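You operate a simulated robot arm through the tools that you are given. There is no shell and no other tool. Be economical: measure what you need, move in short steps, check, and stop when the job is done.

Carry out the task below with a simulated two-armed robot. There is one attempt and no reset: what you move stays moved.

## Task
Prime the fronts of both taped arms on the rack.
Fine: fan (red lever) on first and off last; no runs, none on other parts; cap the can after; it goes back on its shelf. Set down upright: spray can. Where these are worked on the way, their far stop is far enough and under half their travel is too little: red lever.
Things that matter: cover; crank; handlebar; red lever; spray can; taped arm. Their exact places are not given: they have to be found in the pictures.

It is judged by the outcome, as a careful person would: the job done as asked, and still so three seconds after it is handed in. It fails if anything else is knocked over, pushed out of place, dropped, spilled or broken. A push-on lid holds only when it is set on centred and level and pressed home; a screw cap is set on level and turned clockwise until tight.

## Robot
Two 7-joint arms with two-finger parallel grippers on one trunk, on a base that drives. Base frame: it is fixed to the floor where the robot stands at the start and does not move with it; the origin is under the middle of the robot, x ahead of it, y to its left, z up. Readings come in mm, rad, newtons and seconds.
The left shoulder is at the start at [70, 134, 1301], the right one opposite. With the tool pointing down near the work surface each hand reaches from about 100 to 340 mm from the robot's upright axis, wherever it stands, measured 20 degrees to its own side. Places, roughly: handlebar [2000, 1250, 750]; red lever [500, 100, 1300]; taped arm [1000, 1000, 1250]. Payload 1.57 kg a hand.
The TCP of each hand is the grasp point between the finger pads, 30 mm short of the fingertips. In the tool frame z runs along the fingers and y along their closing line. The gripper opens to 80 mm. The fingers are 17 mm wide and 12 mm thick; the gripper's body (40 by 82 mm) begins 80 mm behind the TCP.
Orientation is that of the tool frame in the base frame, as a unit quaternion [x, y, z, w]. With the fingers straight down and closing along the base's y, the tool's x points along the base's -x, its y along +y and its z along -z.

## Interface
- The arms move only by the tool apply_moves. It takes "left_rows", "right_rows" or both (then of equal length, played together; a hand with none holds still); each is a list of rows, each a list of 7 numbers: the turn, a rotation vector about the tool's x, y, z in units of 60 degrees (1.0 is 60 degrees), then the shift along the tool's x, y, z in units of 300 mm (1.0 is 300 mm), then the opening, from 0 (shut) to 1 (fully open). In form: [[wx, wy, wz, dx, dy, dz, jaw], ...]. A call has 1 to 20 rows; each row is the pose to reach, as a shift and turn from the pose commanded when the call began, along the tool's axes at that moment. A call with a number of a shift or a turn outside -1 to 1 is refused whole. A row lasts 0.2 s, in which the tool goes at most 50 mm and 0.15 rad; a call with a longer step from one row to the next is refused whole, and so is a gripper value outside its range. Where a pose cannot be reached the arm comes as near as it can. A force on the tool above 40 N (or 10 N above the force at the start of the call, whichever is more), or a blocked arm, ends the call early, and 0.2 s more pass. The fingers move at their own pace (about 153 mm/s each) and stop on an object; they squeeze with about 33 N. The grip force told is the motor's: it shows also when the fingers shut on nothing. Time passes only in rows, and 0.2 s behind the last, so rows that repeat a pose let the fingers close. The reply holds the time, the measured pose of the TCP, the force on the tool along the base axes, the opening and the grip force, in the units named above and with some noise, with the torque about the TCP (base axes, N m) and any sound that the robot's microphone picked up.
- Cameras (640 x 400 px; columns grow to the right, rows downward): "scene" is now at [134.7, 31.1, 1539.4]; the picture's right is [0.34, -0.94, 0.00], its down [-0.46, -0.16, -0.88] and it looks along [0.82, 0.29, -0.48] (base axes); focal length 214 px, centre (320, 200). "left" rides on the left gripper at [72, 7, -122] in its tool frame; the picture's right is [-0.09, 1.00, 0.00], its down [-0.84, -0.08, -0.54] and it looks along [-0.54, -0.05, 0.84] (tool axes); focal length 238 px, centre (320, 200). "right" rides on the right gripper at [72, -7, -122] in its tool frame; the picture's right is [0.09, 1.00, 0.00], its down [-0.84, 0.08, -0.54] and it looks along [-0.54, 0.05, 0.84] (tool axes); focal length 238 px, centre (320, 200).
- capture(camera): a new picture of that camera. It takes no simulated time.
- move_column(by): slides the trunk up (or, below 0, down) by that many mm; the arms and the scene camera ride with it, the base frame stays. It gives what a move gives, with no picture.
- roll_base(legs): drives the robot by 1 to 6 legs, each [ahead, left, turn to the left] in mm, mm and rad, along the robot's own axes; the way and the turn of a leg run together, so that a leg with both is an arc; at most 1500 mm and 3.142 rad a leg. The arms and the cameras ride along, it lands a little off, and it stops where it bumps. It gives what a move gives.
- turn_head(pan, tilt): turns the head with the scene camera to pan (to the left, within 1.501 rad either way) and tilt (down, from -0.506 to 1.204), counted from straight ahead of the robot. It gives what a move gives.
- measure_at(camera, pixels): for up to 12 pixels [column, row] of the newest picture of that camera ("zoom" is the newest enlarged one), the place [x, y, z] in the base frame of the surface seen there, good to about 3 mm. It takes no simulated time.
- inspect(camera, box): a new picture of the part [left, top, right, bottom] of that camera's present view, enlarged. It takes no simulated time.
- hand_in(): hands the job in; it is judged then, once.

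Go step by step. Measure first, check grasps and placings, and put right what went wrong. The budget is 80 turns and 62 pictures, counting those below and the enlarged ones. Unless the task says otherwise, let go and move clear before handing in, and close with one line.

The tools are called as name(argument=value, ...) on one line, values as JSON. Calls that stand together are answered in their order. apply_moves: Moves the arms, as the interface text tells. Its arguments: {"type":"object","properties":{"left_rows":{"type":"array","items":{"type":"array","items":{"type":"number"}}},"right_rows":{"type":"array","items":{"type":"array","items":{"type":"number"}}}},"required":[]} The other tools are called the same way: move_column (by) slides the trunk up or down; roll_base (legs) drives the base; turn_head (pan, tilt) turns the head that bears the scene camera; capture (camera) takes a picture; measure_at (camera, pixels) gives the place of the surface under pixels of a picture; inspect (camera, box) takes an enlarged picture of a part of a camera's view; hand_in () hands the job in.

At the start:

```text
clock: 0.0
left_ee_pos: [302.3, 332.9, 1441.7]
left_orientation: [0.0, 1.0, 0.0, 0.0]
left_force: [-0.3, -0.5, 0.8]
left_torque: [0.01, 0.01, 0.0]
left_finger_gap: 79.8
left_grasp_force: 0.1
right_ee_pos: [329.8, 19.9, 1445.7]
right_orientation: [0.0, 1.0, 0.0, 0.0]
right_force: [0.5, 0.5, -0.1]
right_torque: [-0.02, -0.02, 0.01]
right_finger_gap: 79.9
right_grasp_force: 0.1
trunk travel left (down, up): [-875.0, 65.0]
robot x, y, heading: [-1.4, -2.1, 0.001]
head pan, tilt: [0.342, 0.504]
```

scene: 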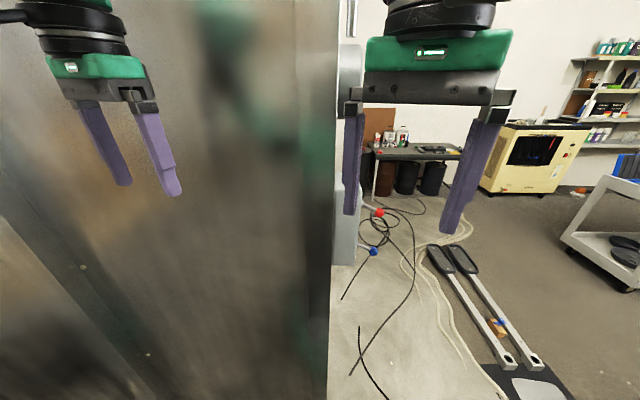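
right: 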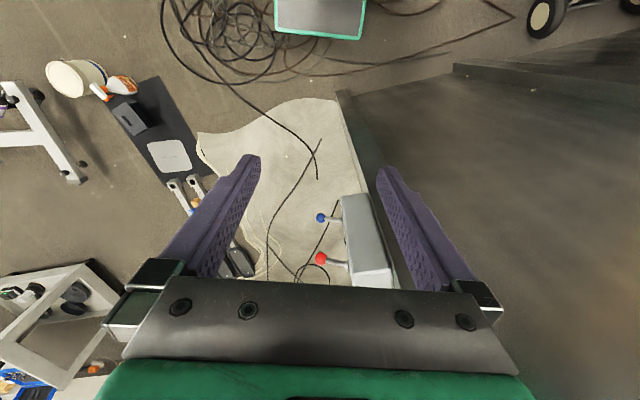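
left: 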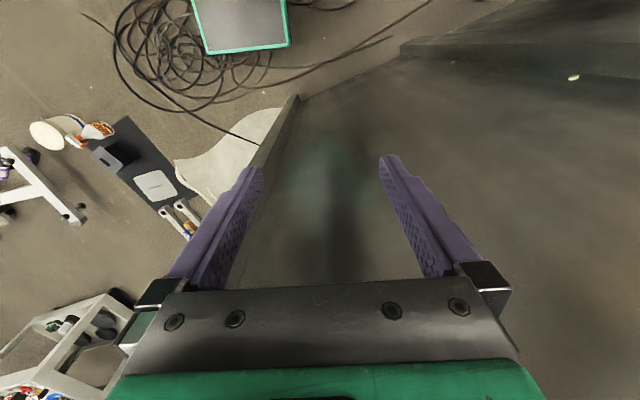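

The scene picture shows a partition on the left, with a box carrying a red lever (379,212) and a blue lever (373,251). I'll measure those and look around.

measure_at(camera="scene", pixels=[[379, 212], [373, 251], [345, 240], [365, 206], [200, 300], [320, 300], [390, 135], [495, 330], [600, 240], [420, 150], [350, 100], [440, 260]])

measure_at(camera="right", pixels=[[320, 258], [320, 217], [370, 240], [340, 258], [420, 200], [350, 110], [300, 150]])

turn_head(pan=1.2, tilt=0.3)

capture(camera="scene")

turn_head(pan=-0.7, tilt=0.4)

capture(camera="scene")

```text
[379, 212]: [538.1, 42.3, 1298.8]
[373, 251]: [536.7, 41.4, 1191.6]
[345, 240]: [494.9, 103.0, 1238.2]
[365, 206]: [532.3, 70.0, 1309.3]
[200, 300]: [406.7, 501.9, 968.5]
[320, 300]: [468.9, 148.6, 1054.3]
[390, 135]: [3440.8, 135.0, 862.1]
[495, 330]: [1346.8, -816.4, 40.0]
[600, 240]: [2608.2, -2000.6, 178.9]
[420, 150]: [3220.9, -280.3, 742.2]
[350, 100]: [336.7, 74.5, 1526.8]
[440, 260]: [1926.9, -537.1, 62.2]
```

```text
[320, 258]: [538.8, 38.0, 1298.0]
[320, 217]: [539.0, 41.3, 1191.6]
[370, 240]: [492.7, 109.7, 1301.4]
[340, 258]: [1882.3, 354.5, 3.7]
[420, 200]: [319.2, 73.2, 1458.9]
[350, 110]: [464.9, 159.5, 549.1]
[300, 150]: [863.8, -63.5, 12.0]
```

```text
clock: 1.2
left_ee_pos: [301.7, 332.7, 1441.6]
left_orientation: [-0.001, 1.0, 0.0, 0.001]
left_force: [0.9, 0.0, 0.6]
left_torque: [0.02, 0.01, 0.01]
left_finger_gap: 80.1
left_grasp_force: 0.0
right_ee_pos: [330.0, 19.9, 1445.2]
right_orientation: [0.0, 1.0, 0.0, 0.0]
right_force: [0.5, 0.8, 0.4]
right_torque: [0.02, 0.02, -0.01]
right_finger_gap: 80.0
right_grasp_force: 0.1
trunk travel left (down, up): [-875.0, 65.0]
robot x, y, heading: [-3.8, -3.6, -0.0]
head pan, tilt: [1.201, 0.3]
```

```text
58 pictures are left
```

scene: 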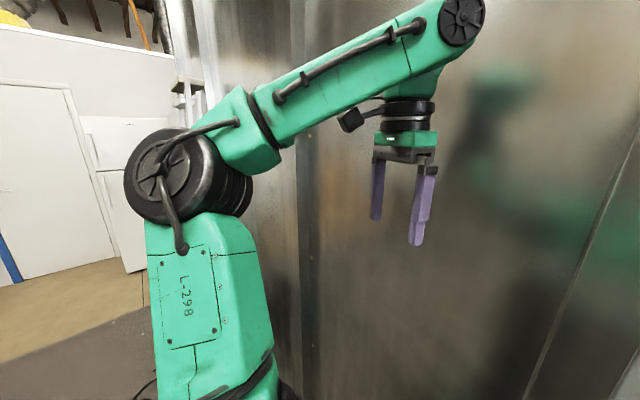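

```text
clock: 3.0
left_ee_pos: [302.2, 332.1, 1441.9]
left_orientation: [0.0, 1.0, 0.0, 0.0]
left_force: [-0.6, 0.0, 0.1]
left_torque: [-0.01, -0.05, 0.03]
left_finger_gap: 80.2
left_grasp_force: 0.2
right_ee_pos: [328.9, 21.0, 1445.0]
right_orientation: [0.001, 1.0, 0.0, 0.001]
right_force: [-0.2, -0.6, 0.2]
right_torque: [0.0, -0.01, 0.02]
right_finger_gap: 79.8
right_grasp_force: 0.1
trunk travel left (down, up): [-875.0, 65.0]
robot x, y, heading: [0.1, 1.8, 0.005]
head pan, tilt: [-0.7, 0.4]
```

```text
57 pictures are left
```

scene: 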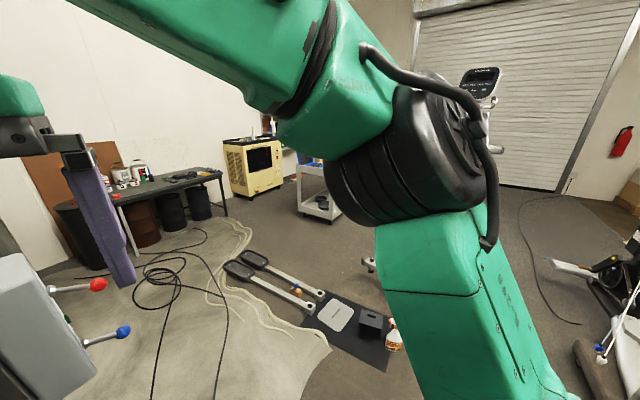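

The booth wall hides the rack, so I'll inspect the lever box up close first.

turn_head(pan=0.1, tilt=0.5)

inspect(camera="scene", box=[200, 130, 400, 330])

inspect(camera="right", box=[270, 150, 430, 290])

```text
clock: 4.2
left_ee_pos: [301.6, 334.1, 1442.3]
left_orientation: [-0.001, 1.0, 0.0, 0.0]
left_force: [-1.0, -0.3, 0.5]
left_torque: [-0.03, 0.03, 0.01]
left_finger_gap: 79.9
left_grasp_force: 0.0
right_ee_pos: [330.0, 19.6, 1445.8]
right_orientation: [0.0, 1.0, -0.001, -0.001]
right_force: [-0.2, -0.2, 0.7]
right_torque: [-0.02, -0.04, 0.01]
right_finger_gap: 79.7
right_grasp_force: 0.1
trunk travel left (down, up): [-875.0, 65.0]
robot x, y, heading: [-2.0, 0.4, -0.007]
head pan, tilt: [0.099, 0.499]
```

```text
2.00 times, centred on (300, 230) of scene
```

zoom: 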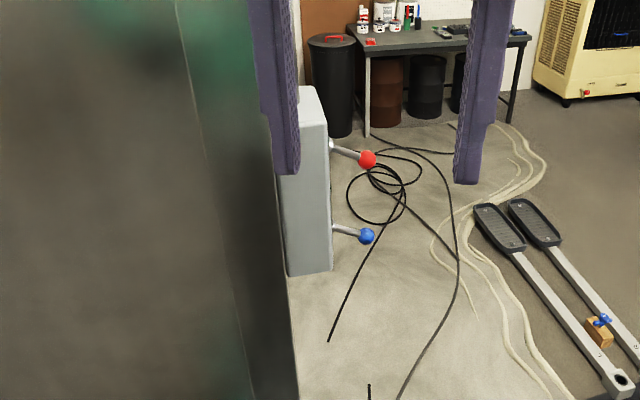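

```text
2.86 times, centred on (350, 220) of right
```

zoom: 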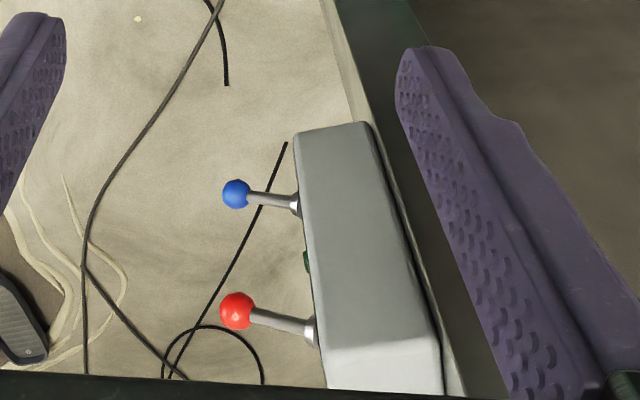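

The levers stick out of the box towards -y. I'll drive to the right and ahead to look round the wall into the booth.

roll_base(legs=[[0, -550, 0], [500, 0, 0]])

turn_head(pan=0.9, tilt=0.35)

capture(camera="scene")

```text
clock: 7.6
left_ee_pos: [304.8, -217.0, 1442.6]
left_orientation: [0.004, 1.0, 0.001, 0.0]
left_force: [0.7, 0.8, 0.4]
left_torque: [0.0, 0.01, -0.02]
left_finger_gap: 79.8
left_grasp_force: 0.1
right_ee_pos: [329.3, -531.7, 1444.5]
right_orientation: [0.005, 1.0, 0.0, -0.001]
right_force: [0.3, 0.0, -0.3]
right_torque: [0.03, 0.0, -0.01]
right_finger_gap: 79.8
right_grasp_force: 0.1
trunk travel left (down, up): [-875.0, 65.0]
robot x, y, heading: [-0.6, -544.9, -0.01]
head pan, tilt: [0.099, 0.499]
stopped in leg 2: the robot was blocked; the commanded pose is now the measured one
```

```text
clock: 8.7
left_ee_pos: [305.4, -217.0, 1441.7]
left_orientation: [0.003, 1.0, -0.001, 0.0]
left_force: [0.9, -0.1, -0.4]
left_torque: [0.0, 0.01, 0.01]
left_finger_gap: 80.1
left_grasp_force: 0.1
right_ee_pos: [327.0, -530.1, 1444.9]
right_orientation: [0.004, 1.0, 0.0, 0.0]
right_force: [0.8, -0.1, 0.8]
right_torque: [-0.02, 0.01, 0.0]
right_finger_gap: 80.0
right_grasp_force: 0.1
trunk travel left (down, up): [-875.0, 65.0]
robot x, y, heading: [-3.2, -546.2, -0.013]
head pan, tilt: [0.901, 0.351]
```

```text
54 pictures are left
```

scene: 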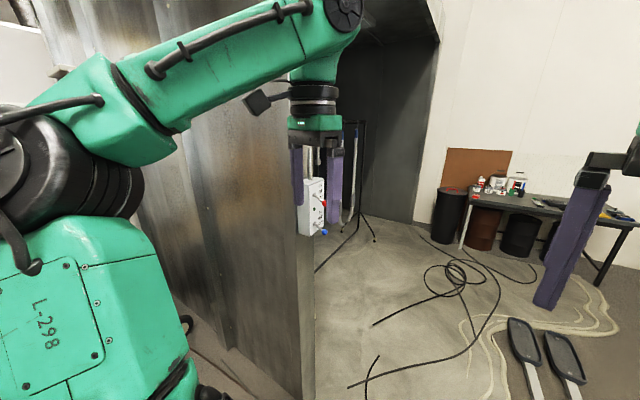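

The robot was blocked as soon as it went ahead, so I'll look down in front of it.

turn_head(pan=-0.1, tilt=1.1)

capture(camera="scene")

capture(camera="left")

capture(camera="right")

```text
clock: 10.0
left_ee_pos: [304.0, -217.6, 1442.9]
left_orientation: [0.005, 1.0, 0.0, 0.0]
left_force: [0.7, 0.5, -0.8]
left_torque: [0.02, 0.03, 0.02]
left_finger_gap: 80.2
left_grasp_force: 0.0
right_ee_pos: [329.1, -530.4, 1445.0]
right_orientation: [0.006, 1.0, 0.0, 0.0]
right_force: [-1.1, 0.2, 0.5]
right_torque: [-0.01, 0.0, -0.03]
right_finger_gap: 80.0
right_grasp_force: 0.2
trunk travel left (down, up): [-875.0, 65.0]
robot x, y, heading: [1.2, -546.4, -0.014]
head pan, tilt: [-0.099, 1.1]
```

```text
53 pictures are left
```

scene: 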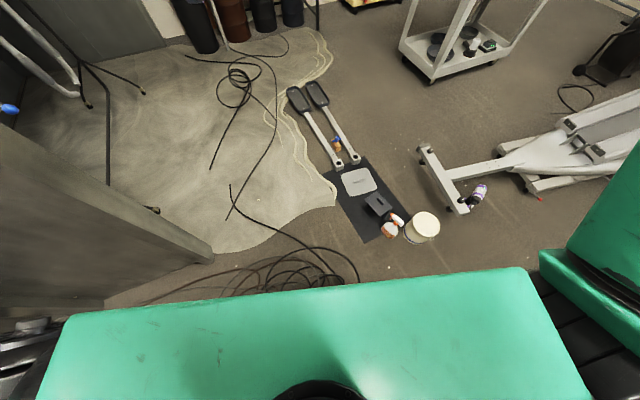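

```text
52 pictures are left
```

left: 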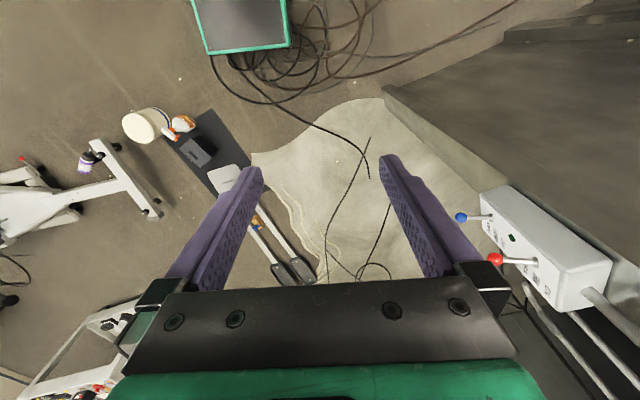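

```text
51 pictures are left
```

right: 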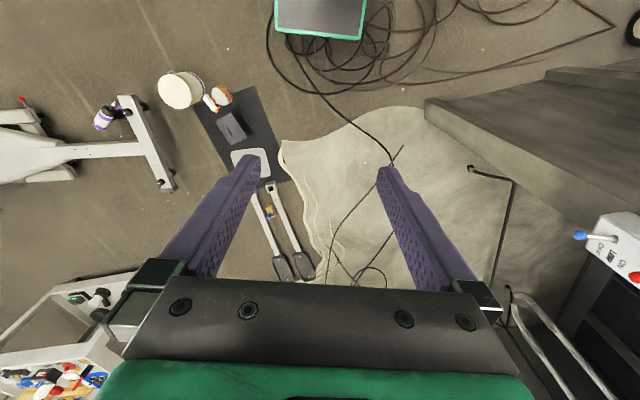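

A cable coil and some floor things lie ahead. I'll measure them and read the icons on the lever box at left (500,240).

measure_at(camera="scene", pixels=[[290, 270], [330, 260], [170, 296], [423, 225], [390, 230], [372, 205], [470, 195], [440, 160], [357, 180], [320, 100], [105, 180], [205, 255]])

measure_at(camera="left", pixels=[[240, 40], [270, 80], [340, 50], [150, 125], [495, 258], [460, 217], [515, 258], [535, 261], [510, 280], [480, 220], [600, 260], [512, 237]])

inspect(camera="right", box=[540, 200, 640, 300])

```text
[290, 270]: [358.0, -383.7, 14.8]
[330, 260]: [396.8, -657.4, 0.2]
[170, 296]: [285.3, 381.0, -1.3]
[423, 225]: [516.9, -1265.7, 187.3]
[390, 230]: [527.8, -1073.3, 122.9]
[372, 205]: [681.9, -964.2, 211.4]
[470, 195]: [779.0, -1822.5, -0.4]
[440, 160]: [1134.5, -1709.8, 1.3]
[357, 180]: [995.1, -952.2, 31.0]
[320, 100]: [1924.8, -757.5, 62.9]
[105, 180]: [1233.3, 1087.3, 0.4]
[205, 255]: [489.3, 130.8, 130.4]
```

```text
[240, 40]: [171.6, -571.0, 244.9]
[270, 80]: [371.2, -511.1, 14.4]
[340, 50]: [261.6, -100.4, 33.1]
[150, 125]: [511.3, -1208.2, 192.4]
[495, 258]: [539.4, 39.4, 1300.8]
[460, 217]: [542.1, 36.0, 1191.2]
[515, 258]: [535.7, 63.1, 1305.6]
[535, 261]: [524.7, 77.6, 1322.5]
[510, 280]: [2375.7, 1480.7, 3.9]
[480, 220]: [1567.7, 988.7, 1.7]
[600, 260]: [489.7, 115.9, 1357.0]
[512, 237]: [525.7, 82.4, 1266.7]
```

```text
4.00 times, centred on (590, 250) of right
```

zoom: 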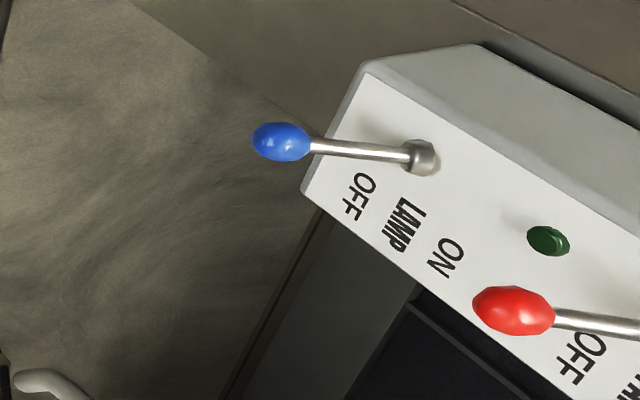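

The panel marks OFF low and ON high, so the lever gets pushed up. I'll test whether the base moves ahead at all here.

roll_base(legs=[[120, 0, 0]])

inspect(camera="right", box=[160, 0, 480, 200])

```text
clock: 11.2
left_ee_pos: [418.2, -218.9, 1443.3]
left_orientation: [0.005, 1.0, 0.0, 0.003]
left_force: [-0.1, 0.1, -0.3]
left_torque: [0.0, -0.06, 0.02]
left_finger_gap: 80.0
left_grasp_force: 0.0
right_ee_pos: [442.1, -532.7, 1446.4]
right_orientation: [0.005, 1.0, 0.0, 0.002]
right_force: [-0.8, 0.2, 0.2]
right_torque: [-0.02, -0.01, 0.03]
right_finger_gap: 80.0
right_grasp_force: 0.1
trunk travel left (down, up): [-875.0, 65.0]
robot x, y, heading: [116.7, -547.5, -0.014]
head pan, tilt: [-0.099, 1.1]
```

```text
2.00 times, centred on (320, 100) of right
```

zoom: 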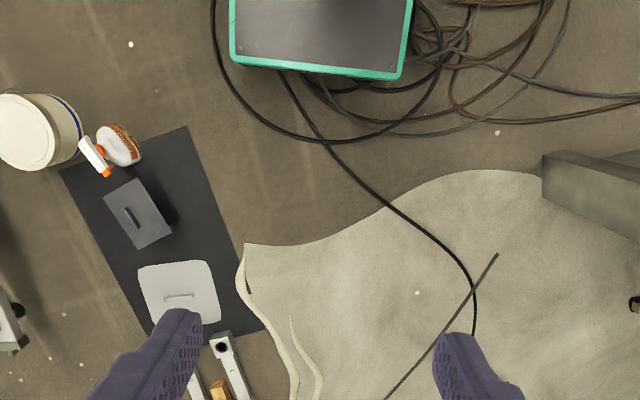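

It moves now, so I'll go on ahead while staying clear of the box at about (680,-964).

roll_base(legs=[[400, 40, 0]])

turn_head(pan=0.9, tilt=0.35)

capture(camera="scene")

```text
clock: 13.8
left_ee_pos: [830.5, -186.8, 1443.4]
left_orientation: [0.008, 1.0, 0.0, 0.002]
left_force: [-0.4, 0.1, 0.4]
left_torque: [0.02, -0.04, -0.05]
left_finger_gap: 80.3
left_grasp_force: 0.0
right_ee_pos: [853.2, -499.5, 1446.0]
right_orientation: [0.008, 1.0, 0.0, 0.001]
right_force: [-0.3, 0.1, -0.3]
right_torque: [0.02, -0.01, 0.0]
right_finger_gap: 80.0
right_grasp_force: 0.0
trunk travel left (down, up): [-875.0, 65.0]
robot x, y, heading: [527.7, -512.6, -0.018]
head pan, tilt: [-0.099, 1.1]
```

```text
clock: 15.0
left_ee_pos: [833.8, -187.0, 1441.6]
left_orientation: [0.008, 1.0, 0.001, 0.001]
left_force: [0.2, 0.6, -0.2]
left_torque: [0.0, 0.02, 0.0]
left_finger_gap: 79.9
left_grasp_force: 0.1
right_ee_pos: [856.2, -500.4, 1445.7]
right_orientation: [0.008, 1.0, 0.0, 0.001]
right_force: [1.1, 0.3, 0.1]
right_torque: [0.0, -0.02, -0.01]
right_finger_gap: 80.2
right_grasp_force: 0.0
trunk travel left (down, up): [-875.0, 65.0]
robot x, y, heading: [529.5, -510.9, -0.018]
head pan, tilt: [0.901, 0.351]
```

```text
48 pictures are left
```

scene: 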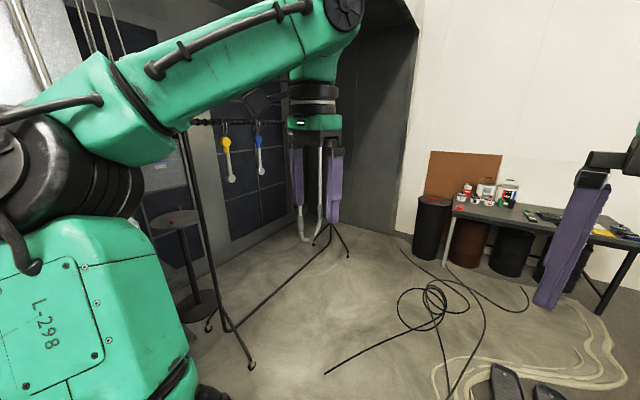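

The rack is in the booth, hanging from a bar with hooks, and my left arm blocks part of the view. I'll turn the robot left to face it.

roll_base(legs=[[0, 0, 1.3]])

turn_head(pan=0.0, tilt=0.3)

capture(camera="scene")

```text
clock: 18.6
left_ee_pos: [294.4, -130.0, 1442.7]
left_orientation: [-0.597, 0.802, 0.001, 0.0]
left_force: [-0.6, -0.5, 0.1]
left_torque: [-0.03, -0.04, 0.0]
left_finger_gap: 80.2
left_grasp_force: 0.1
right_ee_pos: [601.8, -194.6, 1446.6]
right_orientation: [-0.597, 0.802, 0.0, 0.0]
right_force: [-0.1, -0.2, -0.2]
right_torque: [-0.01, 0.0, 0.0]
right_finger_gap: 79.8
right_grasp_force: 0.1
trunk travel left (down, up): [-875.0, 65.0]
robot x, y, heading: [528.6, -519.2, 1.281]
head pan, tilt: [0.901, 0.351]
```

```text
clock: 19.8
left_ee_pos: [295.0, -129.8, 1442.1]
left_orientation: [-0.596, 0.803, 0.001, 0.0]
left_force: [-0.2, -0.3, 0.1]
left_torque: [0.02, 0.0, 0.0]
left_finger_gap: 80.2
left_grasp_force: 0.0
right_ee_pos: [603.0, -193.8, 1445.5]
right_orientation: [-0.597, 0.802, 0.001, 0.0]
right_force: [-0.4, -0.2, 0.6]
right_torque: [0.01, 0.01, 0.02]
right_finger_gap: 80.1
right_grasp_force: 0.1
trunk travel left (down, up): [-875.0, 65.0]
robot x, y, heading: [531.4, -513.9, 1.276]
head pan, tilt: [0.0, 0.3]
```

```text
47 pictures are left
```

scene: 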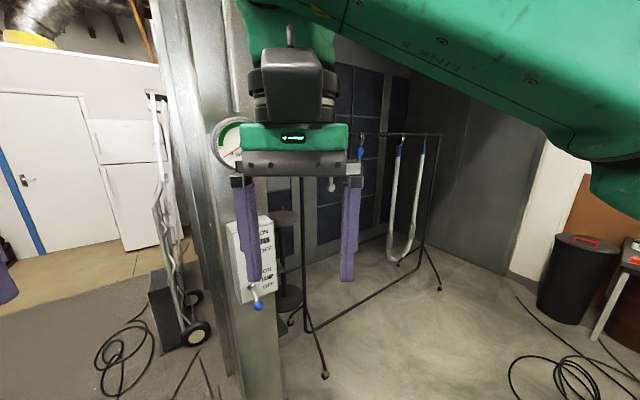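

The left hand hides the rack, so I'll shift the robot left so that the rack sits between the hands.

roll_base(legs=[[0, 250, 0]])

inspect(camera="scene", box=[220, 80, 480, 320])

```text
clock: 21.7
left_ee_pos: [59.4, -58.4, 1443.1]
left_orientation: [-0.595, 0.803, 0.002, 0.0]
left_force: [-0.2, -1.2, 1.0]
left_torque: [0.01, 0.05, -0.02]
left_finger_gap: 80.2
left_grasp_force: 0.1
right_ee_pos: [367.1, -123.3, 1446.0]
right_orientation: [-0.595, 0.804, 0.001, 0.0]
right_force: [0.4, -0.7, 0.3]
right_torque: [0.01, 0.02, -0.01]
right_finger_gap: 80.0
right_grasp_force: 0.0
trunk travel left (down, up): [-875.0, 65.0]
robot x, y, heading: [282.9, -439.5, 1.274]
head pan, tilt: [0.0, 0.3]
```

```text
1.67 times, centred on (350, 200) of scene
```

zoom: 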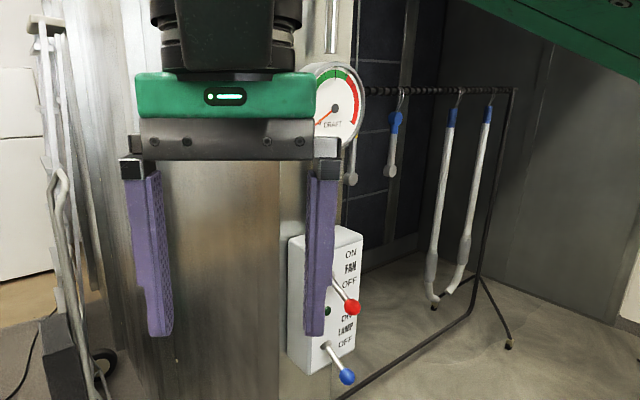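

The panel reads FAN (red) and LAMP (blue), with a draft gauge above. The rack holds two long white arms and some short ones, so I'll measure them.

measure_at(camera="zoom", pixels=[[394, 122], [390, 170], [351, 178], [450, 115], [442, 180], [432, 290], [487, 112], [467, 240], [512, 90], [380, 92], [352, 306], [336, 100]])

inspect(camera="scene", box=[355, 105, 435, 165])

```text
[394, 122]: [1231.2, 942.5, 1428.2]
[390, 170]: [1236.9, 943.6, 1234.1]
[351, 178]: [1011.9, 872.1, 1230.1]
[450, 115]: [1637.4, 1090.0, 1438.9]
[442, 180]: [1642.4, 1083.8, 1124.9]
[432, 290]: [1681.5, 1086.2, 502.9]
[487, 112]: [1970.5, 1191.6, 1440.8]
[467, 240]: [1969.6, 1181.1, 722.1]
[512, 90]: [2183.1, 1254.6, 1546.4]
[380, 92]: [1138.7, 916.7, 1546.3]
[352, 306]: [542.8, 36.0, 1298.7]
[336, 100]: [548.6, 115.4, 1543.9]
```

```text
6.67 times, centred on (395, 135) of scene
```

zoom: 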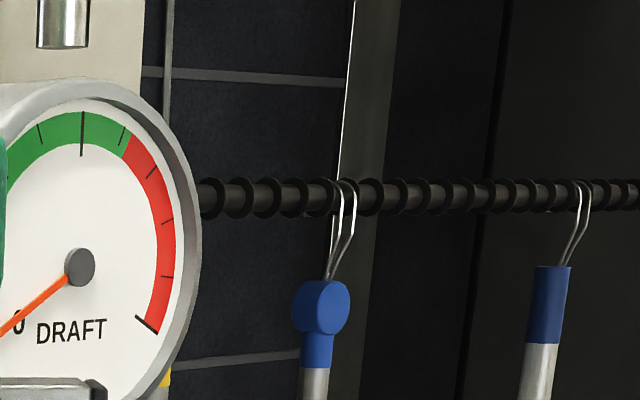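

Short cranks hang at about (1012,872) and (1231,943), and long handlebars at x=1640–1970. Fan first: I'll line up square to the lever panel.

roll_base(legs=[[0, 0, 0.476], [-26, -279, 0]])

turn_head(pan=0.0, tilt=0.4)

capture(camera="scene")

```text
clock: 25.0
left_ee_pos: [172.2, -183.3, 1441.7]
left_orientation: [0.77, -0.638, 0.0, -0.002]
left_force: [-0.3, -0.4, 0.0]
left_torque: [0.01, -0.06, -0.02]
left_finger_gap: 80.0
left_grasp_force: 0.1
right_ee_pos: [476.0, -98.1, 1446.9]
right_orientation: [0.77, -0.638, 0.001, -0.002]
right_force: [-0.6, -0.8, -0.5]
right_torque: [0.01, -0.02, -0.01]
right_finger_gap: 80.0
right_grasp_force: 0.1
trunk travel left (down, up): [-875.0, 65.0]
robot x, y, heading: [562.4, -413.8, 1.757]
head pan, tilt: [0.0, 0.3]
```

```text
clock: 25.6
left_ee_pos: [174.6, -181.7, 1441.5]
left_orientation: [0.77, -0.638, -0.001, 0.0]
left_force: [0.6, 0.2, -0.3]
left_torque: [-0.01, -0.03, 0.01]
left_finger_gap: 79.6
left_grasp_force: 0.0
right_ee_pos: [477.5, -97.5, 1445.4]
right_orientation: [0.77, -0.638, 0.001, -0.001]
right_force: [-0.3, -0.1, 0.3]
right_torque: [-0.01, -0.01, 0.03]
right_finger_gap: 79.9
right_grasp_force: 0.0
trunk travel left (down, up): [-875.0, 65.0]
robot x, y, heading: [562.1, -415.4, 1.763]
head pan, tilt: [0.0, 0.4]
```

```text
44 pictures are left
```

scene: 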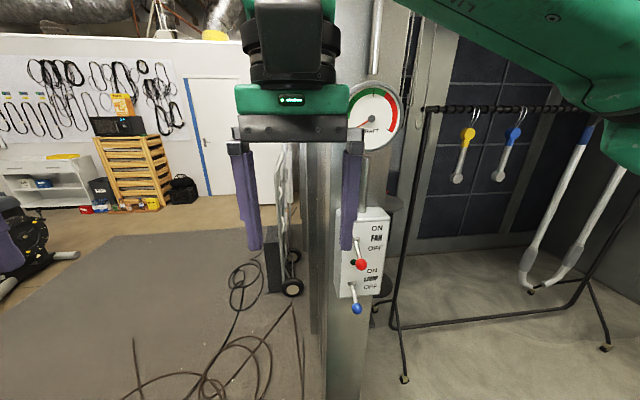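

Now the rack is clear. I'll zoom on the rack parts and on the lever panel.

inspect(camera="scene", box=[430, 90, 550, 200])

inspect(camera="scene", box=[320, 190, 400, 330])

measure_at(camera="scene", pixels=[[361, 264], [372, 215], [382, 250], [345, 290], [385, 225], [355, 258], [350, 285], [402, 115], [467, 134], [457, 178], [514, 134], [498, 176]])

```text
3.64 times, centred on (490, 145) of scene
```

zoom: 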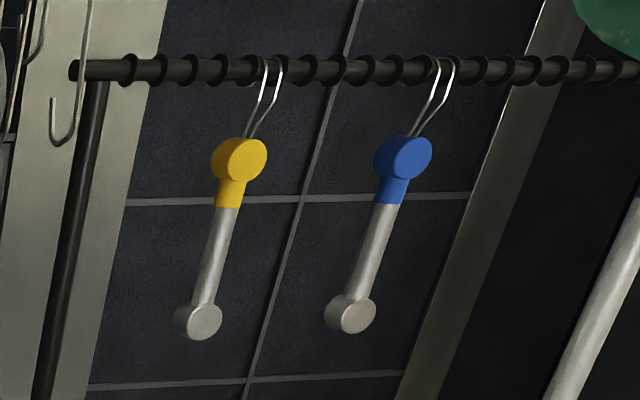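

```text
2.86 times, centred on (360, 260) of scene
```

zoom: 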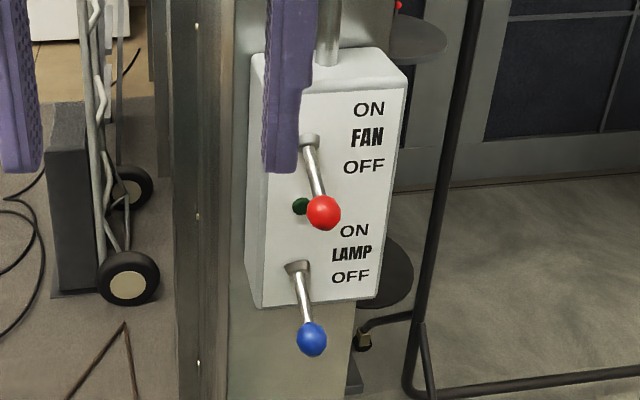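

```text
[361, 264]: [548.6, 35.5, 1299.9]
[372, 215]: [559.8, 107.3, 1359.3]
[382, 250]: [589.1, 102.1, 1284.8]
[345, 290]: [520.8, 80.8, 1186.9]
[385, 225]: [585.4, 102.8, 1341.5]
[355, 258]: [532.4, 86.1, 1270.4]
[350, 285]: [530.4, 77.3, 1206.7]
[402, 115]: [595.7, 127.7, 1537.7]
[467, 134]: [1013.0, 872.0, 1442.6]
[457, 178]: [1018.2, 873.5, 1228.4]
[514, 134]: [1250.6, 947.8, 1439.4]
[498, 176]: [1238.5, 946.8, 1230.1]
```

The red knob is at about (546,36,1300), its pivot near (532,88,1312), drooping towards OFF, so I'll push it up. I'll lower the right hand and begin to tilt it towards horizontal.

apply_moves(right_rows=[[0, -0.125, 0, 0, 0, 0.07, 0.6], [0, -0.25, 0, 0, 0, 0.14, 0.3], [0, -0.375, 0, 0, 0, 0.21, 0.12], [0, -0.5, 0, 0, 0, 0.28, 0.12], [0, -0.625, 0, 0, 0, 0.35, 0.12], [0, -0.75, 0, 0, 0, 0.42, 0.12], [0, -0.875, 0, 0, 0, 0.5, 0.12], [0, -1, 0, 0, 0, 0.57, 0.12], [0, -1, 0, 0, 0, 0.57, 0.12]])

```text
clock: 27.7
left_ee_pos: [178.0, -181.8, 1442.0]
left_orientation: [0.77, -0.638, -0.001, 0.0]
left_force: [0.0, -0.1, 0.0]
left_torque: [-0.04, 0.01, 0.01]
left_finger_gap: 79.8
left_grasp_force: 0.0
right_ee_pos: [450.6, -94.6, 1329.5]
right_orientation: [-0.611, 0.618, 0.419, 0.262]
right_force: [0.1, -0.7, 0.1]
right_torque: [-0.02, -0.02, 0.02]
right_finger_gap: 9.7
right_grasp_force: 0.1
right hand out of reach, approached as far as the arm can: row 7, 8, 9
trunk travel left (down, up): [-875.0, 65.0]
robot x, y, heading: [557.3, -416.0, 1.76]
head pan, tilt: [0.0, 0.4]
stopped in row 9 (right hand): the arm was blocked; the commanded pose is now the measured one
```

The fingers now point about 31° below horizontal, but the arm can't go lower. I'll use the trunk (-63) and the base (117 right), then reach in with the arm.

move_column(by=-63)

roll_base(legs=[[0, -117, 0]])

capture(camera="right")

```text
clock: 28.7
left_ee_pos: [177.0, -182.3, 1379.8]
left_orientation: [0.77, -0.638, 0.0, -0.001]
left_force: [-0.3, -0.9, 0.4]
left_torque: [0.0, -0.01, 0.01]
left_finger_gap: 80.0
left_grasp_force: 0.1
right_ee_pos: [448.7, -95.6, 1265.8]
right_orientation: [-0.611, 0.618, 0.419, 0.263]
right_force: [0.2, 0.7, 0.7]
right_torque: [-0.03, -0.03, 0.03]
right_finger_gap: 10.1
right_grasp_force: 0.1
trunk travel left (down, up): [-812.0, 128.0]
robot x, y, heading: [557.4, -414.1, 1.758]
head pan, tilt: [0.0, 0.4]
```

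```text
clock: 30.0
left_ee_pos: [287.8, -162.0, 1377.4]
left_orientation: [0.771, -0.637, 0.002, -0.002]
left_force: [-0.4, 0.8, 0.1]
left_torque: [0.01, -0.01, 0.01]
left_finger_gap: 80.0
left_grasp_force: 0.0
right_ee_pos: [560.0, -73.0, 1264.5]
right_orientation: [-0.612, 0.618, 0.417, 0.264]
right_force: [-0.9, 0.2, -0.2]
right_torque: [-0.01, 0.02, -0.04]
right_finger_gap: 9.5
right_grasp_force: 0.1
trunk travel left (down, up): [-812.0, 128.0]
robot x, y, heading: [673.7, -396.1, 1.758]
head pan, tilt: [0.0, 0.4]
```

```text
41 pictures are left
```

right: 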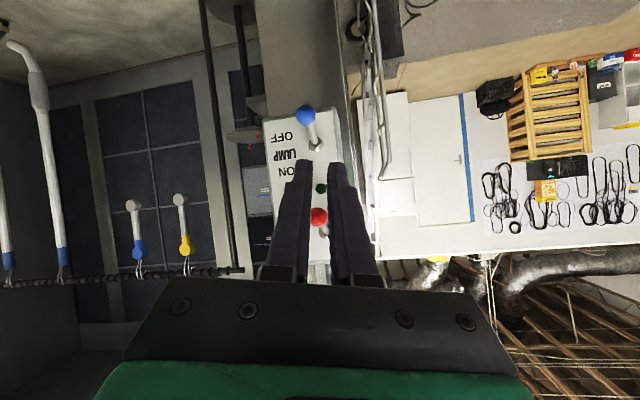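

The knob lies between the finger lines as seen from the hand. I'll reach under it now.

apply_moves(right_rows=[[0, 0, 0, -0.0425, 0.003, 0.07, 0.12], [0, 0, 0, -0.085, 0.006, 0.141, 0.12], [0, 0, 0, -0.1275, 0.008, 0.211, 0.12], [0, 0, 0, -0.17, 0.011, 0.282, 0.12], [0, 0, 0, -0.17, 0.011, 0.282, 0.12]])

capture(camera="right")

```text
clock: 31.2
left_ee_pos: [290.6, -161.0, 1378.0]
left_orientation: [0.771, -0.637, 0.0, -0.001]
left_force: [0.2, -0.8, 0.2]
left_torque: [-0.04, -0.03, -0.02]
left_finger_gap: 80.1
left_grasp_force: 0.1
right_ee_pos: [547.0, 25.1, 1265.1]
right_orientation: [-0.612, 0.617, 0.419, 0.263]
right_force: [-0.5, -0.1, -0.8]
right_torque: [0.0, 0.01, -0.03]
right_finger_gap: 9.6
right_grasp_force: 0.0
trunk travel left (down, up): [-812.0, 128.0]
robot x, y, heading: [676.6, -394.7, 1.759]
head pan, tilt: [0.0, 0.4]
```

```text
40 pictures are left
```

right: 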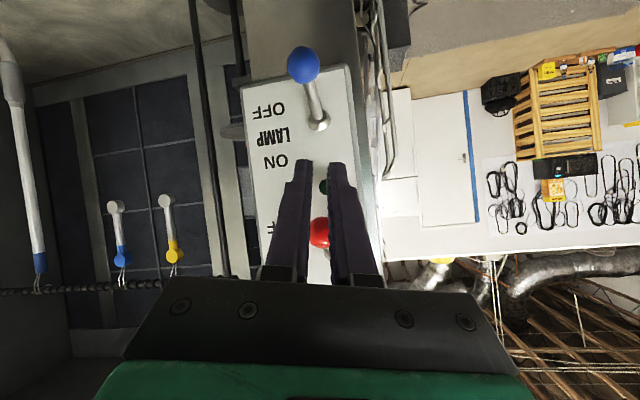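

The camera looks from below and the knob is seen above the fingers, centred. I'll lift.

apply_moves(right_rows=[[0, 0, 0, -0.028, 0.006, -0.017, 0.12], [0, 0, 0, -0.056, 0.013, -0.034, 0.12], [0, 0, 0, -0.084, 0.019, -0.051, 0.12], [0, 0, 0, -0.112, 0.026, -0.068, 0.12], [0, 0, 0, -0.14, 0.032, -0.085, 0.12], [0, 0, 0, -0.168, 0.039, -0.102, 0.12], [0, 0, 0, -0.195, 0.045, -0.12, 0.12], [0, 0, 0, -0.223, 0.051, -0.137, 0.12]])

capture(camera="scene")

```text
clock: 32.8
left_ee_pos: [290.1, -160.5, 1379.5]
left_orientation: [0.771, -0.637, 0.0, 0.0]
left_force: [-0.1, -0.4, -0.2]
left_torque: [0.02, -0.01, 0.02]
left_finger_gap: 80.1
left_grasp_force: 0.0
right_ee_pos: [547.8, 23.4, 1327.8]
right_orientation: [0.619, -0.618, -0.408, -0.262]
right_force: [-1.4, -1.8, -7.5]
right_torque: [-0.11, 0.0, 0.06]
right_finger_gap: 10.4
right_grasp_force: 1.1
trunk travel left (down, up): [-812.0, 128.0]
robot x, y, heading: [673.0, -396.0, 1.766]
head pan, tilt: [0.0, 0.4]
stopped in row 8 (right hand): the force on the tool passed its limit (the readings are from after the stop); the commanded pose is now the measured one
```

```text
39 pictures are left
```

scene: 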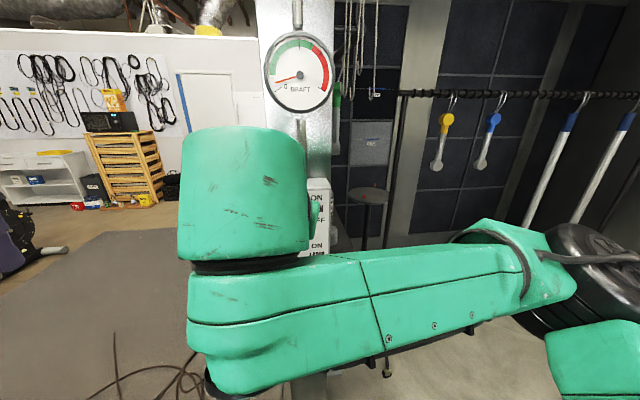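

The force limit stopped it, probably at the far stop. I'll back the hand off along the finger axis and check the gauge and lever.

apply_moves(right_rows=[[0, 0, 0, 0.03, 0, 0, 0.12], [0, 0, 0, 0.03, 0, -0.12, 0.12], [0, 0, 0, 0.03, 0, -0.25, 0.12], [0, 0, 0, 0.03, 0, -0.38, 0.12]])

inspect(camera="scene", box=[240, 20, 400, 160])

capture(camera="right")

```text
clock: 33.8
left_ee_pos: [291.0, -162.5, 1379.0]
left_orientation: [0.77, -0.638, -0.001, -0.001]
left_force: [0.5, -0.1, 0.1]
left_torque: [0.0, -0.01, -0.02]
left_finger_gap: 79.9
left_grasp_force: 0.1
right_ee_pos: [570.4, -60.3, 1363.2]
right_orientation: [-0.616, 0.632, 0.379, 0.279]
right_force: [0.2, 0.5, -0.2]
right_torque: [0.01, 0.01, -0.01]
right_finger_gap: 9.7
right_grasp_force: 0.1
trunk travel left (down, up): [-812.0, 128.0]
robot x, y, heading: [674.9, -399.1, 1.758]
head pan, tilt: [0.0, 0.4]
```

```text
2.86 times, centred on (320, 90) of scene
```

zoom: 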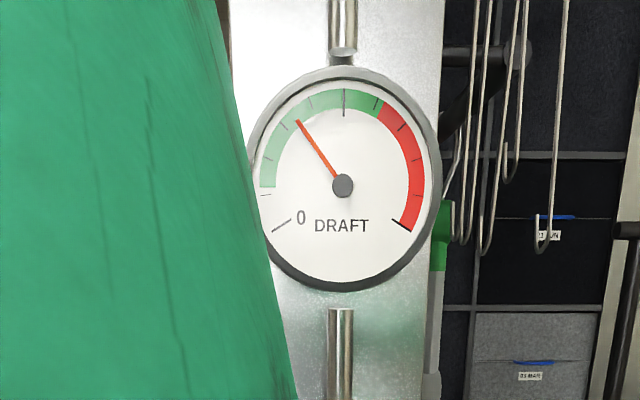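

```text
37 pictures are left
```

right: 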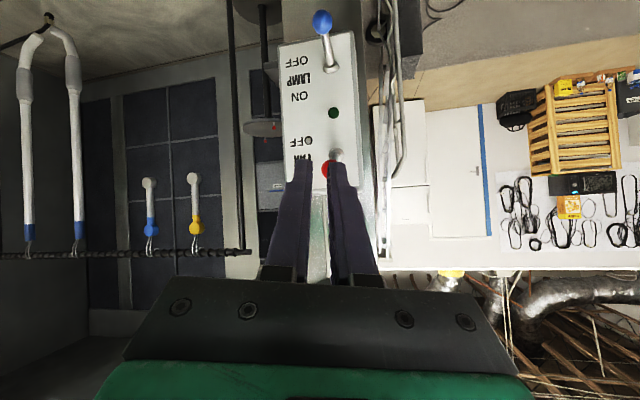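

The draft needle is in the green, so the fan is on. Next I'll drive into the booth in front of the rack to look for the can and check the taped arms.

roll_base(legs=[[282, -600, 0]])

turn_head(pan=0.5, tilt=0.45)

capture(camera="scene")

capture(camera="left")

```text
clock: 37.5
left_ee_pos: [840.2, 227.8, 1378.8]
left_orientation: [0.769, -0.639, -0.001, -0.001]
left_force: [-0.8, -0.2, -0.7]
left_torque: [0.02, -0.02, 0.02]
left_finger_gap: 80.1
left_grasp_force: 0.0
right_ee_pos: [1120.5, 328.6, 1362.9]
right_orientation: [-0.616, 0.63, 0.38, 0.283]
right_force: [-0.2, 0.6, 0.0]
right_torque: [-0.04, -0.01, -0.03]
right_finger_gap: 9.7
right_grasp_force: 0.1
trunk travel left (down, up): [-812.0, 128.0]
robot x, y, heading: [1220.7, -6.8, 1.753]
head pan, tilt: [0.0, 0.4]
```

```text
clock: 38.5
left_ee_pos: [842.0, 228.6, 1378.9]
left_orientation: [0.77, -0.638, 0.001, -0.001]
left_force: [1.5, 0.2, 0.6]
left_torque: [-0.01, -0.03, -0.01]
left_finger_gap: 79.9
left_grasp_force: 0.0
right_ee_pos: [1122.0, 328.9, 1363.5]
right_orientation: [-0.615, 0.63, 0.38, 0.284]
right_force: [1.0, -0.7, -0.5]
right_torque: [-0.04, 0.01, -0.02]
right_finger_gap: 9.5
right_grasp_force: 0.0
trunk travel left (down, up): [-812.0, 128.0]
robot x, y, heading: [1224.2, -6.8, 1.75]
head pan, tilt: [0.499, 0.45]
```

```text
36 pictures are left
```

scene: 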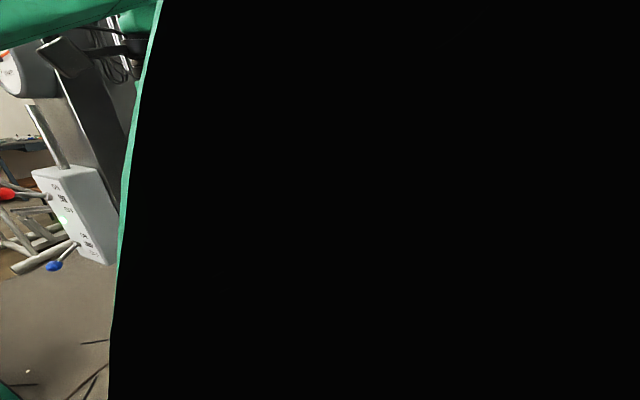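

```text
35 pictures are left
```

left: 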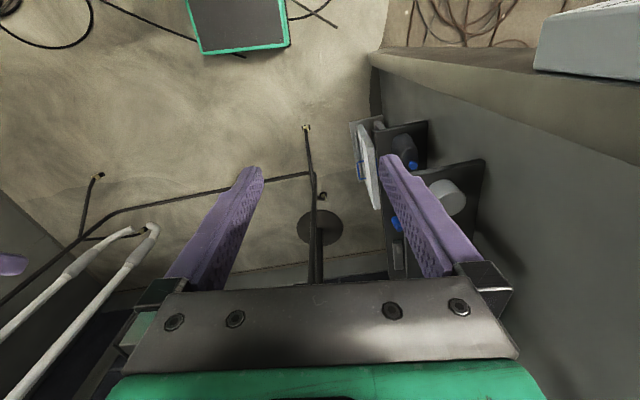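

The scene view is blocked by my own arm, but the left hand camera shows wall shelves with items at (410,150) and (450,195). I'll zoom there and swing the right hand back down.

inspect(camera="left", box=[320, 90, 520, 290])

measure_at(camera="left", pixels=[[455, 195], [404, 150], [413, 166], [396, 223], [367, 170], [470, 170], [420, 130], [450, 220], [320, 230], [360, 130]])

apply_moves(right_rows=[[0, 0.125, 0, 0, 0, -0.04, 0.12], [0, 0.25, 0, 0, 0, -0.08, 0.12], [0, 0.375, 0, 0, 0, -0.12, 0.12], [0, 0.5, 0, 0, 0, -0.16, 0.12], [0, 0.625, 0, 0, 0, -0.2, 0.12], [0, 0.75, 0, 0, 0, -0.2, 0.12], [0, 0.875, 0, 0, 0, -0.2, 0.12], [0, 1, 0, 0, 0, -0.2, 0.12]])

capture(camera="scene")

```text
2.00 times, centred on (420, 190) of left
```

zoom: 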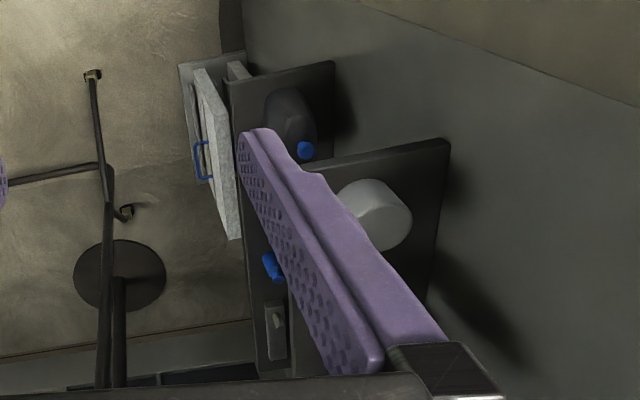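

```text
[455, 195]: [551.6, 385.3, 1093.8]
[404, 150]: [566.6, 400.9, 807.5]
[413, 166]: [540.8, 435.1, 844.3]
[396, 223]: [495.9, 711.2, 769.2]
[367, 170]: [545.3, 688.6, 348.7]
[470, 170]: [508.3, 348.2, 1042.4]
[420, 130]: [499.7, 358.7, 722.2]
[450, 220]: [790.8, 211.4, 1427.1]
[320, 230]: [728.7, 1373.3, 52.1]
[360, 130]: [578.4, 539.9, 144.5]
```

```text
clock: 40.3
left_ee_pos: [841.4, 230.7, 1378.8]
left_orientation: [0.77, -0.639, 0.0, 0.0]
left_force: [-0.4, 0.1, 0.0]
left_torque: [0.04, -0.01, -0.02]
left_finger_gap: 80.0
left_grasp_force: 0.2
right_ee_pos: [1127.9, 279.5, 1397.0]
right_orientation: [0.724, -0.686, -0.021, 0.071]
right_force: [1.0, 0.3, -0.4]
right_torque: [0.01, 0.02, 0.03]
right_finger_gap: 9.7
right_grasp_force: 0.0
trunk travel left (down, up): [-812.0, 128.0]
robot x, y, heading: [1228.1, -8.4, 1.753]
head pan, tilt: [0.499, 0.45]
```

```text
33 pictures are left
```

scene: 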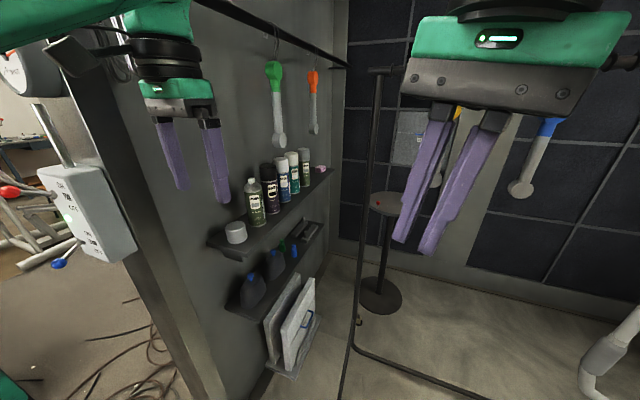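

The wall shelf holds five spray cans, and a second rail on the wall has green- and orange-ended parts. I'll zoom in to read the labels.

inspect(camera="scene", box=[215, 135, 345, 265])

inspect(camera="scene", box=[240, 40, 340, 160])

measure_at(camera="scene", pixels=[[256, 203], [271, 190], [283, 178], [293, 170], [305, 165], [319, 168], [235, 232], [275, 225], [380, 203], [278, 70], [280, 140], [314, 125]])

```text
3.08 times, centred on (280, 200) of scene
```

zoom: 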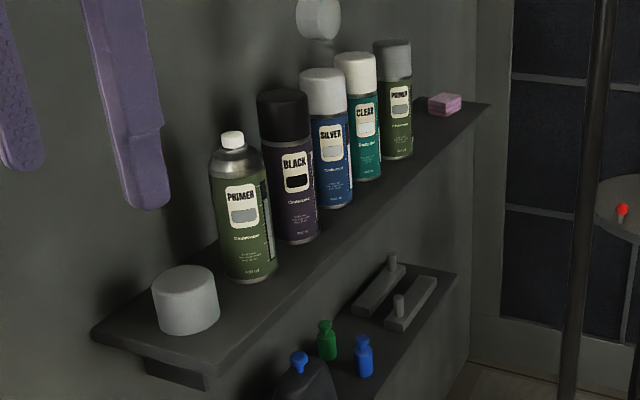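

```text
3.33 times, centred on (290, 100) of scene
```

zoom: 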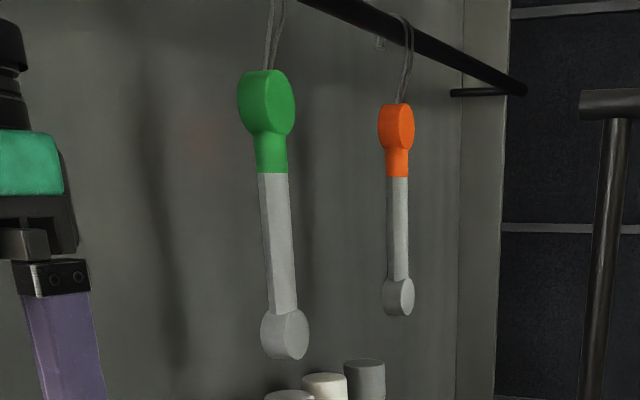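

```text
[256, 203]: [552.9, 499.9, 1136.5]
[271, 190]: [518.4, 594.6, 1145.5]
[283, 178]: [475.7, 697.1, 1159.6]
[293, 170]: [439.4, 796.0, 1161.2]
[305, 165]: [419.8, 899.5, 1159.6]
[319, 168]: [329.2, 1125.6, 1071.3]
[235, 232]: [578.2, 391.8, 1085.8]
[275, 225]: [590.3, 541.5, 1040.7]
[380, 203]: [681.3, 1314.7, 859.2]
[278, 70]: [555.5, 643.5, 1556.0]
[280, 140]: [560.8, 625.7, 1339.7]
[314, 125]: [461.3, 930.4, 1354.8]
```

The open primer can is at about (553,500), with its grey cap beside it at (578,392). The cans are 100 mm apart. I'll check the rack feet and the shelf, then turn to face the shelf.

measure_at(camera="scene", pixels=[[380, 72], [340, 400], [358, 325], [420, 375], [240, 250], [330, 172], [215, 240], [245, 180], [256, 215], [232, 150]])

measure_at(camera="left", pixels=[[306, 128], [97, 177], [320, 195]])

roll_base(legs=[[0, 0, 1.39], [176, -308, 0]])

turn_head(pan=-0.15, tilt=0.6)

capture(camera="scene")

```text
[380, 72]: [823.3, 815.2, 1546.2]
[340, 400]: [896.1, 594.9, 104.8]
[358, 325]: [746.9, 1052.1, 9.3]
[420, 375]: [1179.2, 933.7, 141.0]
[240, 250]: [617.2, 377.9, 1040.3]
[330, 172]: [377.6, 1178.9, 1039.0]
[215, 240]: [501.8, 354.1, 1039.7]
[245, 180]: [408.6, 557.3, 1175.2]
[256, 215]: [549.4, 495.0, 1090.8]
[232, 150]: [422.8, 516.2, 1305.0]
```

```text
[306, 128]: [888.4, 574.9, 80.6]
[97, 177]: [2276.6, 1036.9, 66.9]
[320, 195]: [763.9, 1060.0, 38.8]
```

```text
clock: 46.0
left_ee_pos: [751.3, -24.9, 1378.1]
left_orientation: [1.0, -0.005, -0.001, 0.0]
left_force: [0.1, 0.4, 0.7]
left_torque: [-0.05, 0.03, 0.02]
left_finger_gap: 79.7
left_grasp_force: 0.0
right_ee_pos: [756.3, 265.4, 1395.8]
right_orientation: [0.995, -0.07, 0.028, 0.067]
right_force: [-0.2, -0.7, -0.6]
right_torque: [0.05, 0.0, 0.03]
right_finger_gap: 9.7
right_grasp_force: 0.1
trunk travel left (down, up): [-812.0, 128.0]
robot x, y, heading: [1054.5, 311.2, 3.132]
head pan, tilt: [0.499, 0.45]
```

```text
clock: 47.0
left_ee_pos: [749.9, -21.5, 1379.0]
left_orientation: [1.0, -0.004, 0.0, 0.0]
left_force: [-0.1, 1.5, -0.8]
left_torque: [0.0, 0.0, -0.03]
left_finger_gap: 80.1
left_grasp_force: 0.0
right_ee_pos: [754.7, 268.4, 1397.1]
right_orientation: [0.995, -0.07, 0.028, 0.068]
right_force: [-0.3, 0.1, 0.5]
right_torque: [0.01, 0.01, 0.01]
right_finger_gap: 9.6
right_grasp_force: 0.1
trunk travel left (down, up): [-812.0, 128.0]
robot x, y, heading: [1054.3, 307.0, 3.136]
head pan, tilt: [-0.15, 0.6]
```

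```text
30 pictures are left
```

scene: 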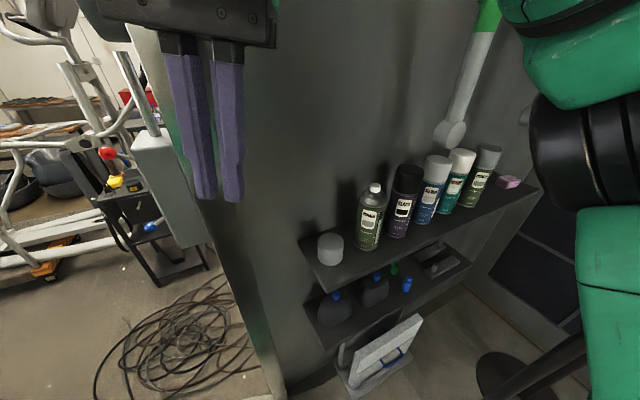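

Now the open primer can is in clear view at (370,215). I'll zoom to find the orifice and measure the cap and can.

inspect(camera="scene", box=[345, 175, 395, 260])

measure_at(camera="scene", pixels=[[376, 187], [368, 230], [376, 196], [331, 238], [330, 250], [370, 200], [360, 222], [378, 222], [404, 175], [335, 270]])

```text
4.71 times, centred on (370, 218) of scene
```

zoom: 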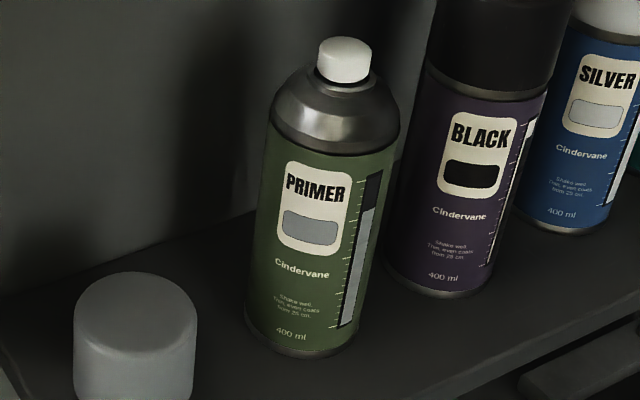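

```text
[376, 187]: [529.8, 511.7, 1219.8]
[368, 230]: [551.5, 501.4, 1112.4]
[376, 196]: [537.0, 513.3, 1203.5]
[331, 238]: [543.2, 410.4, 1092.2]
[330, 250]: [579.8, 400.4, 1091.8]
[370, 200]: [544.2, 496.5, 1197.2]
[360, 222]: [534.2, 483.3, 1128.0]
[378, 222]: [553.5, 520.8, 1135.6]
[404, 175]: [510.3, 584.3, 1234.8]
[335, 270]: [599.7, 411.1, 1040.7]
```

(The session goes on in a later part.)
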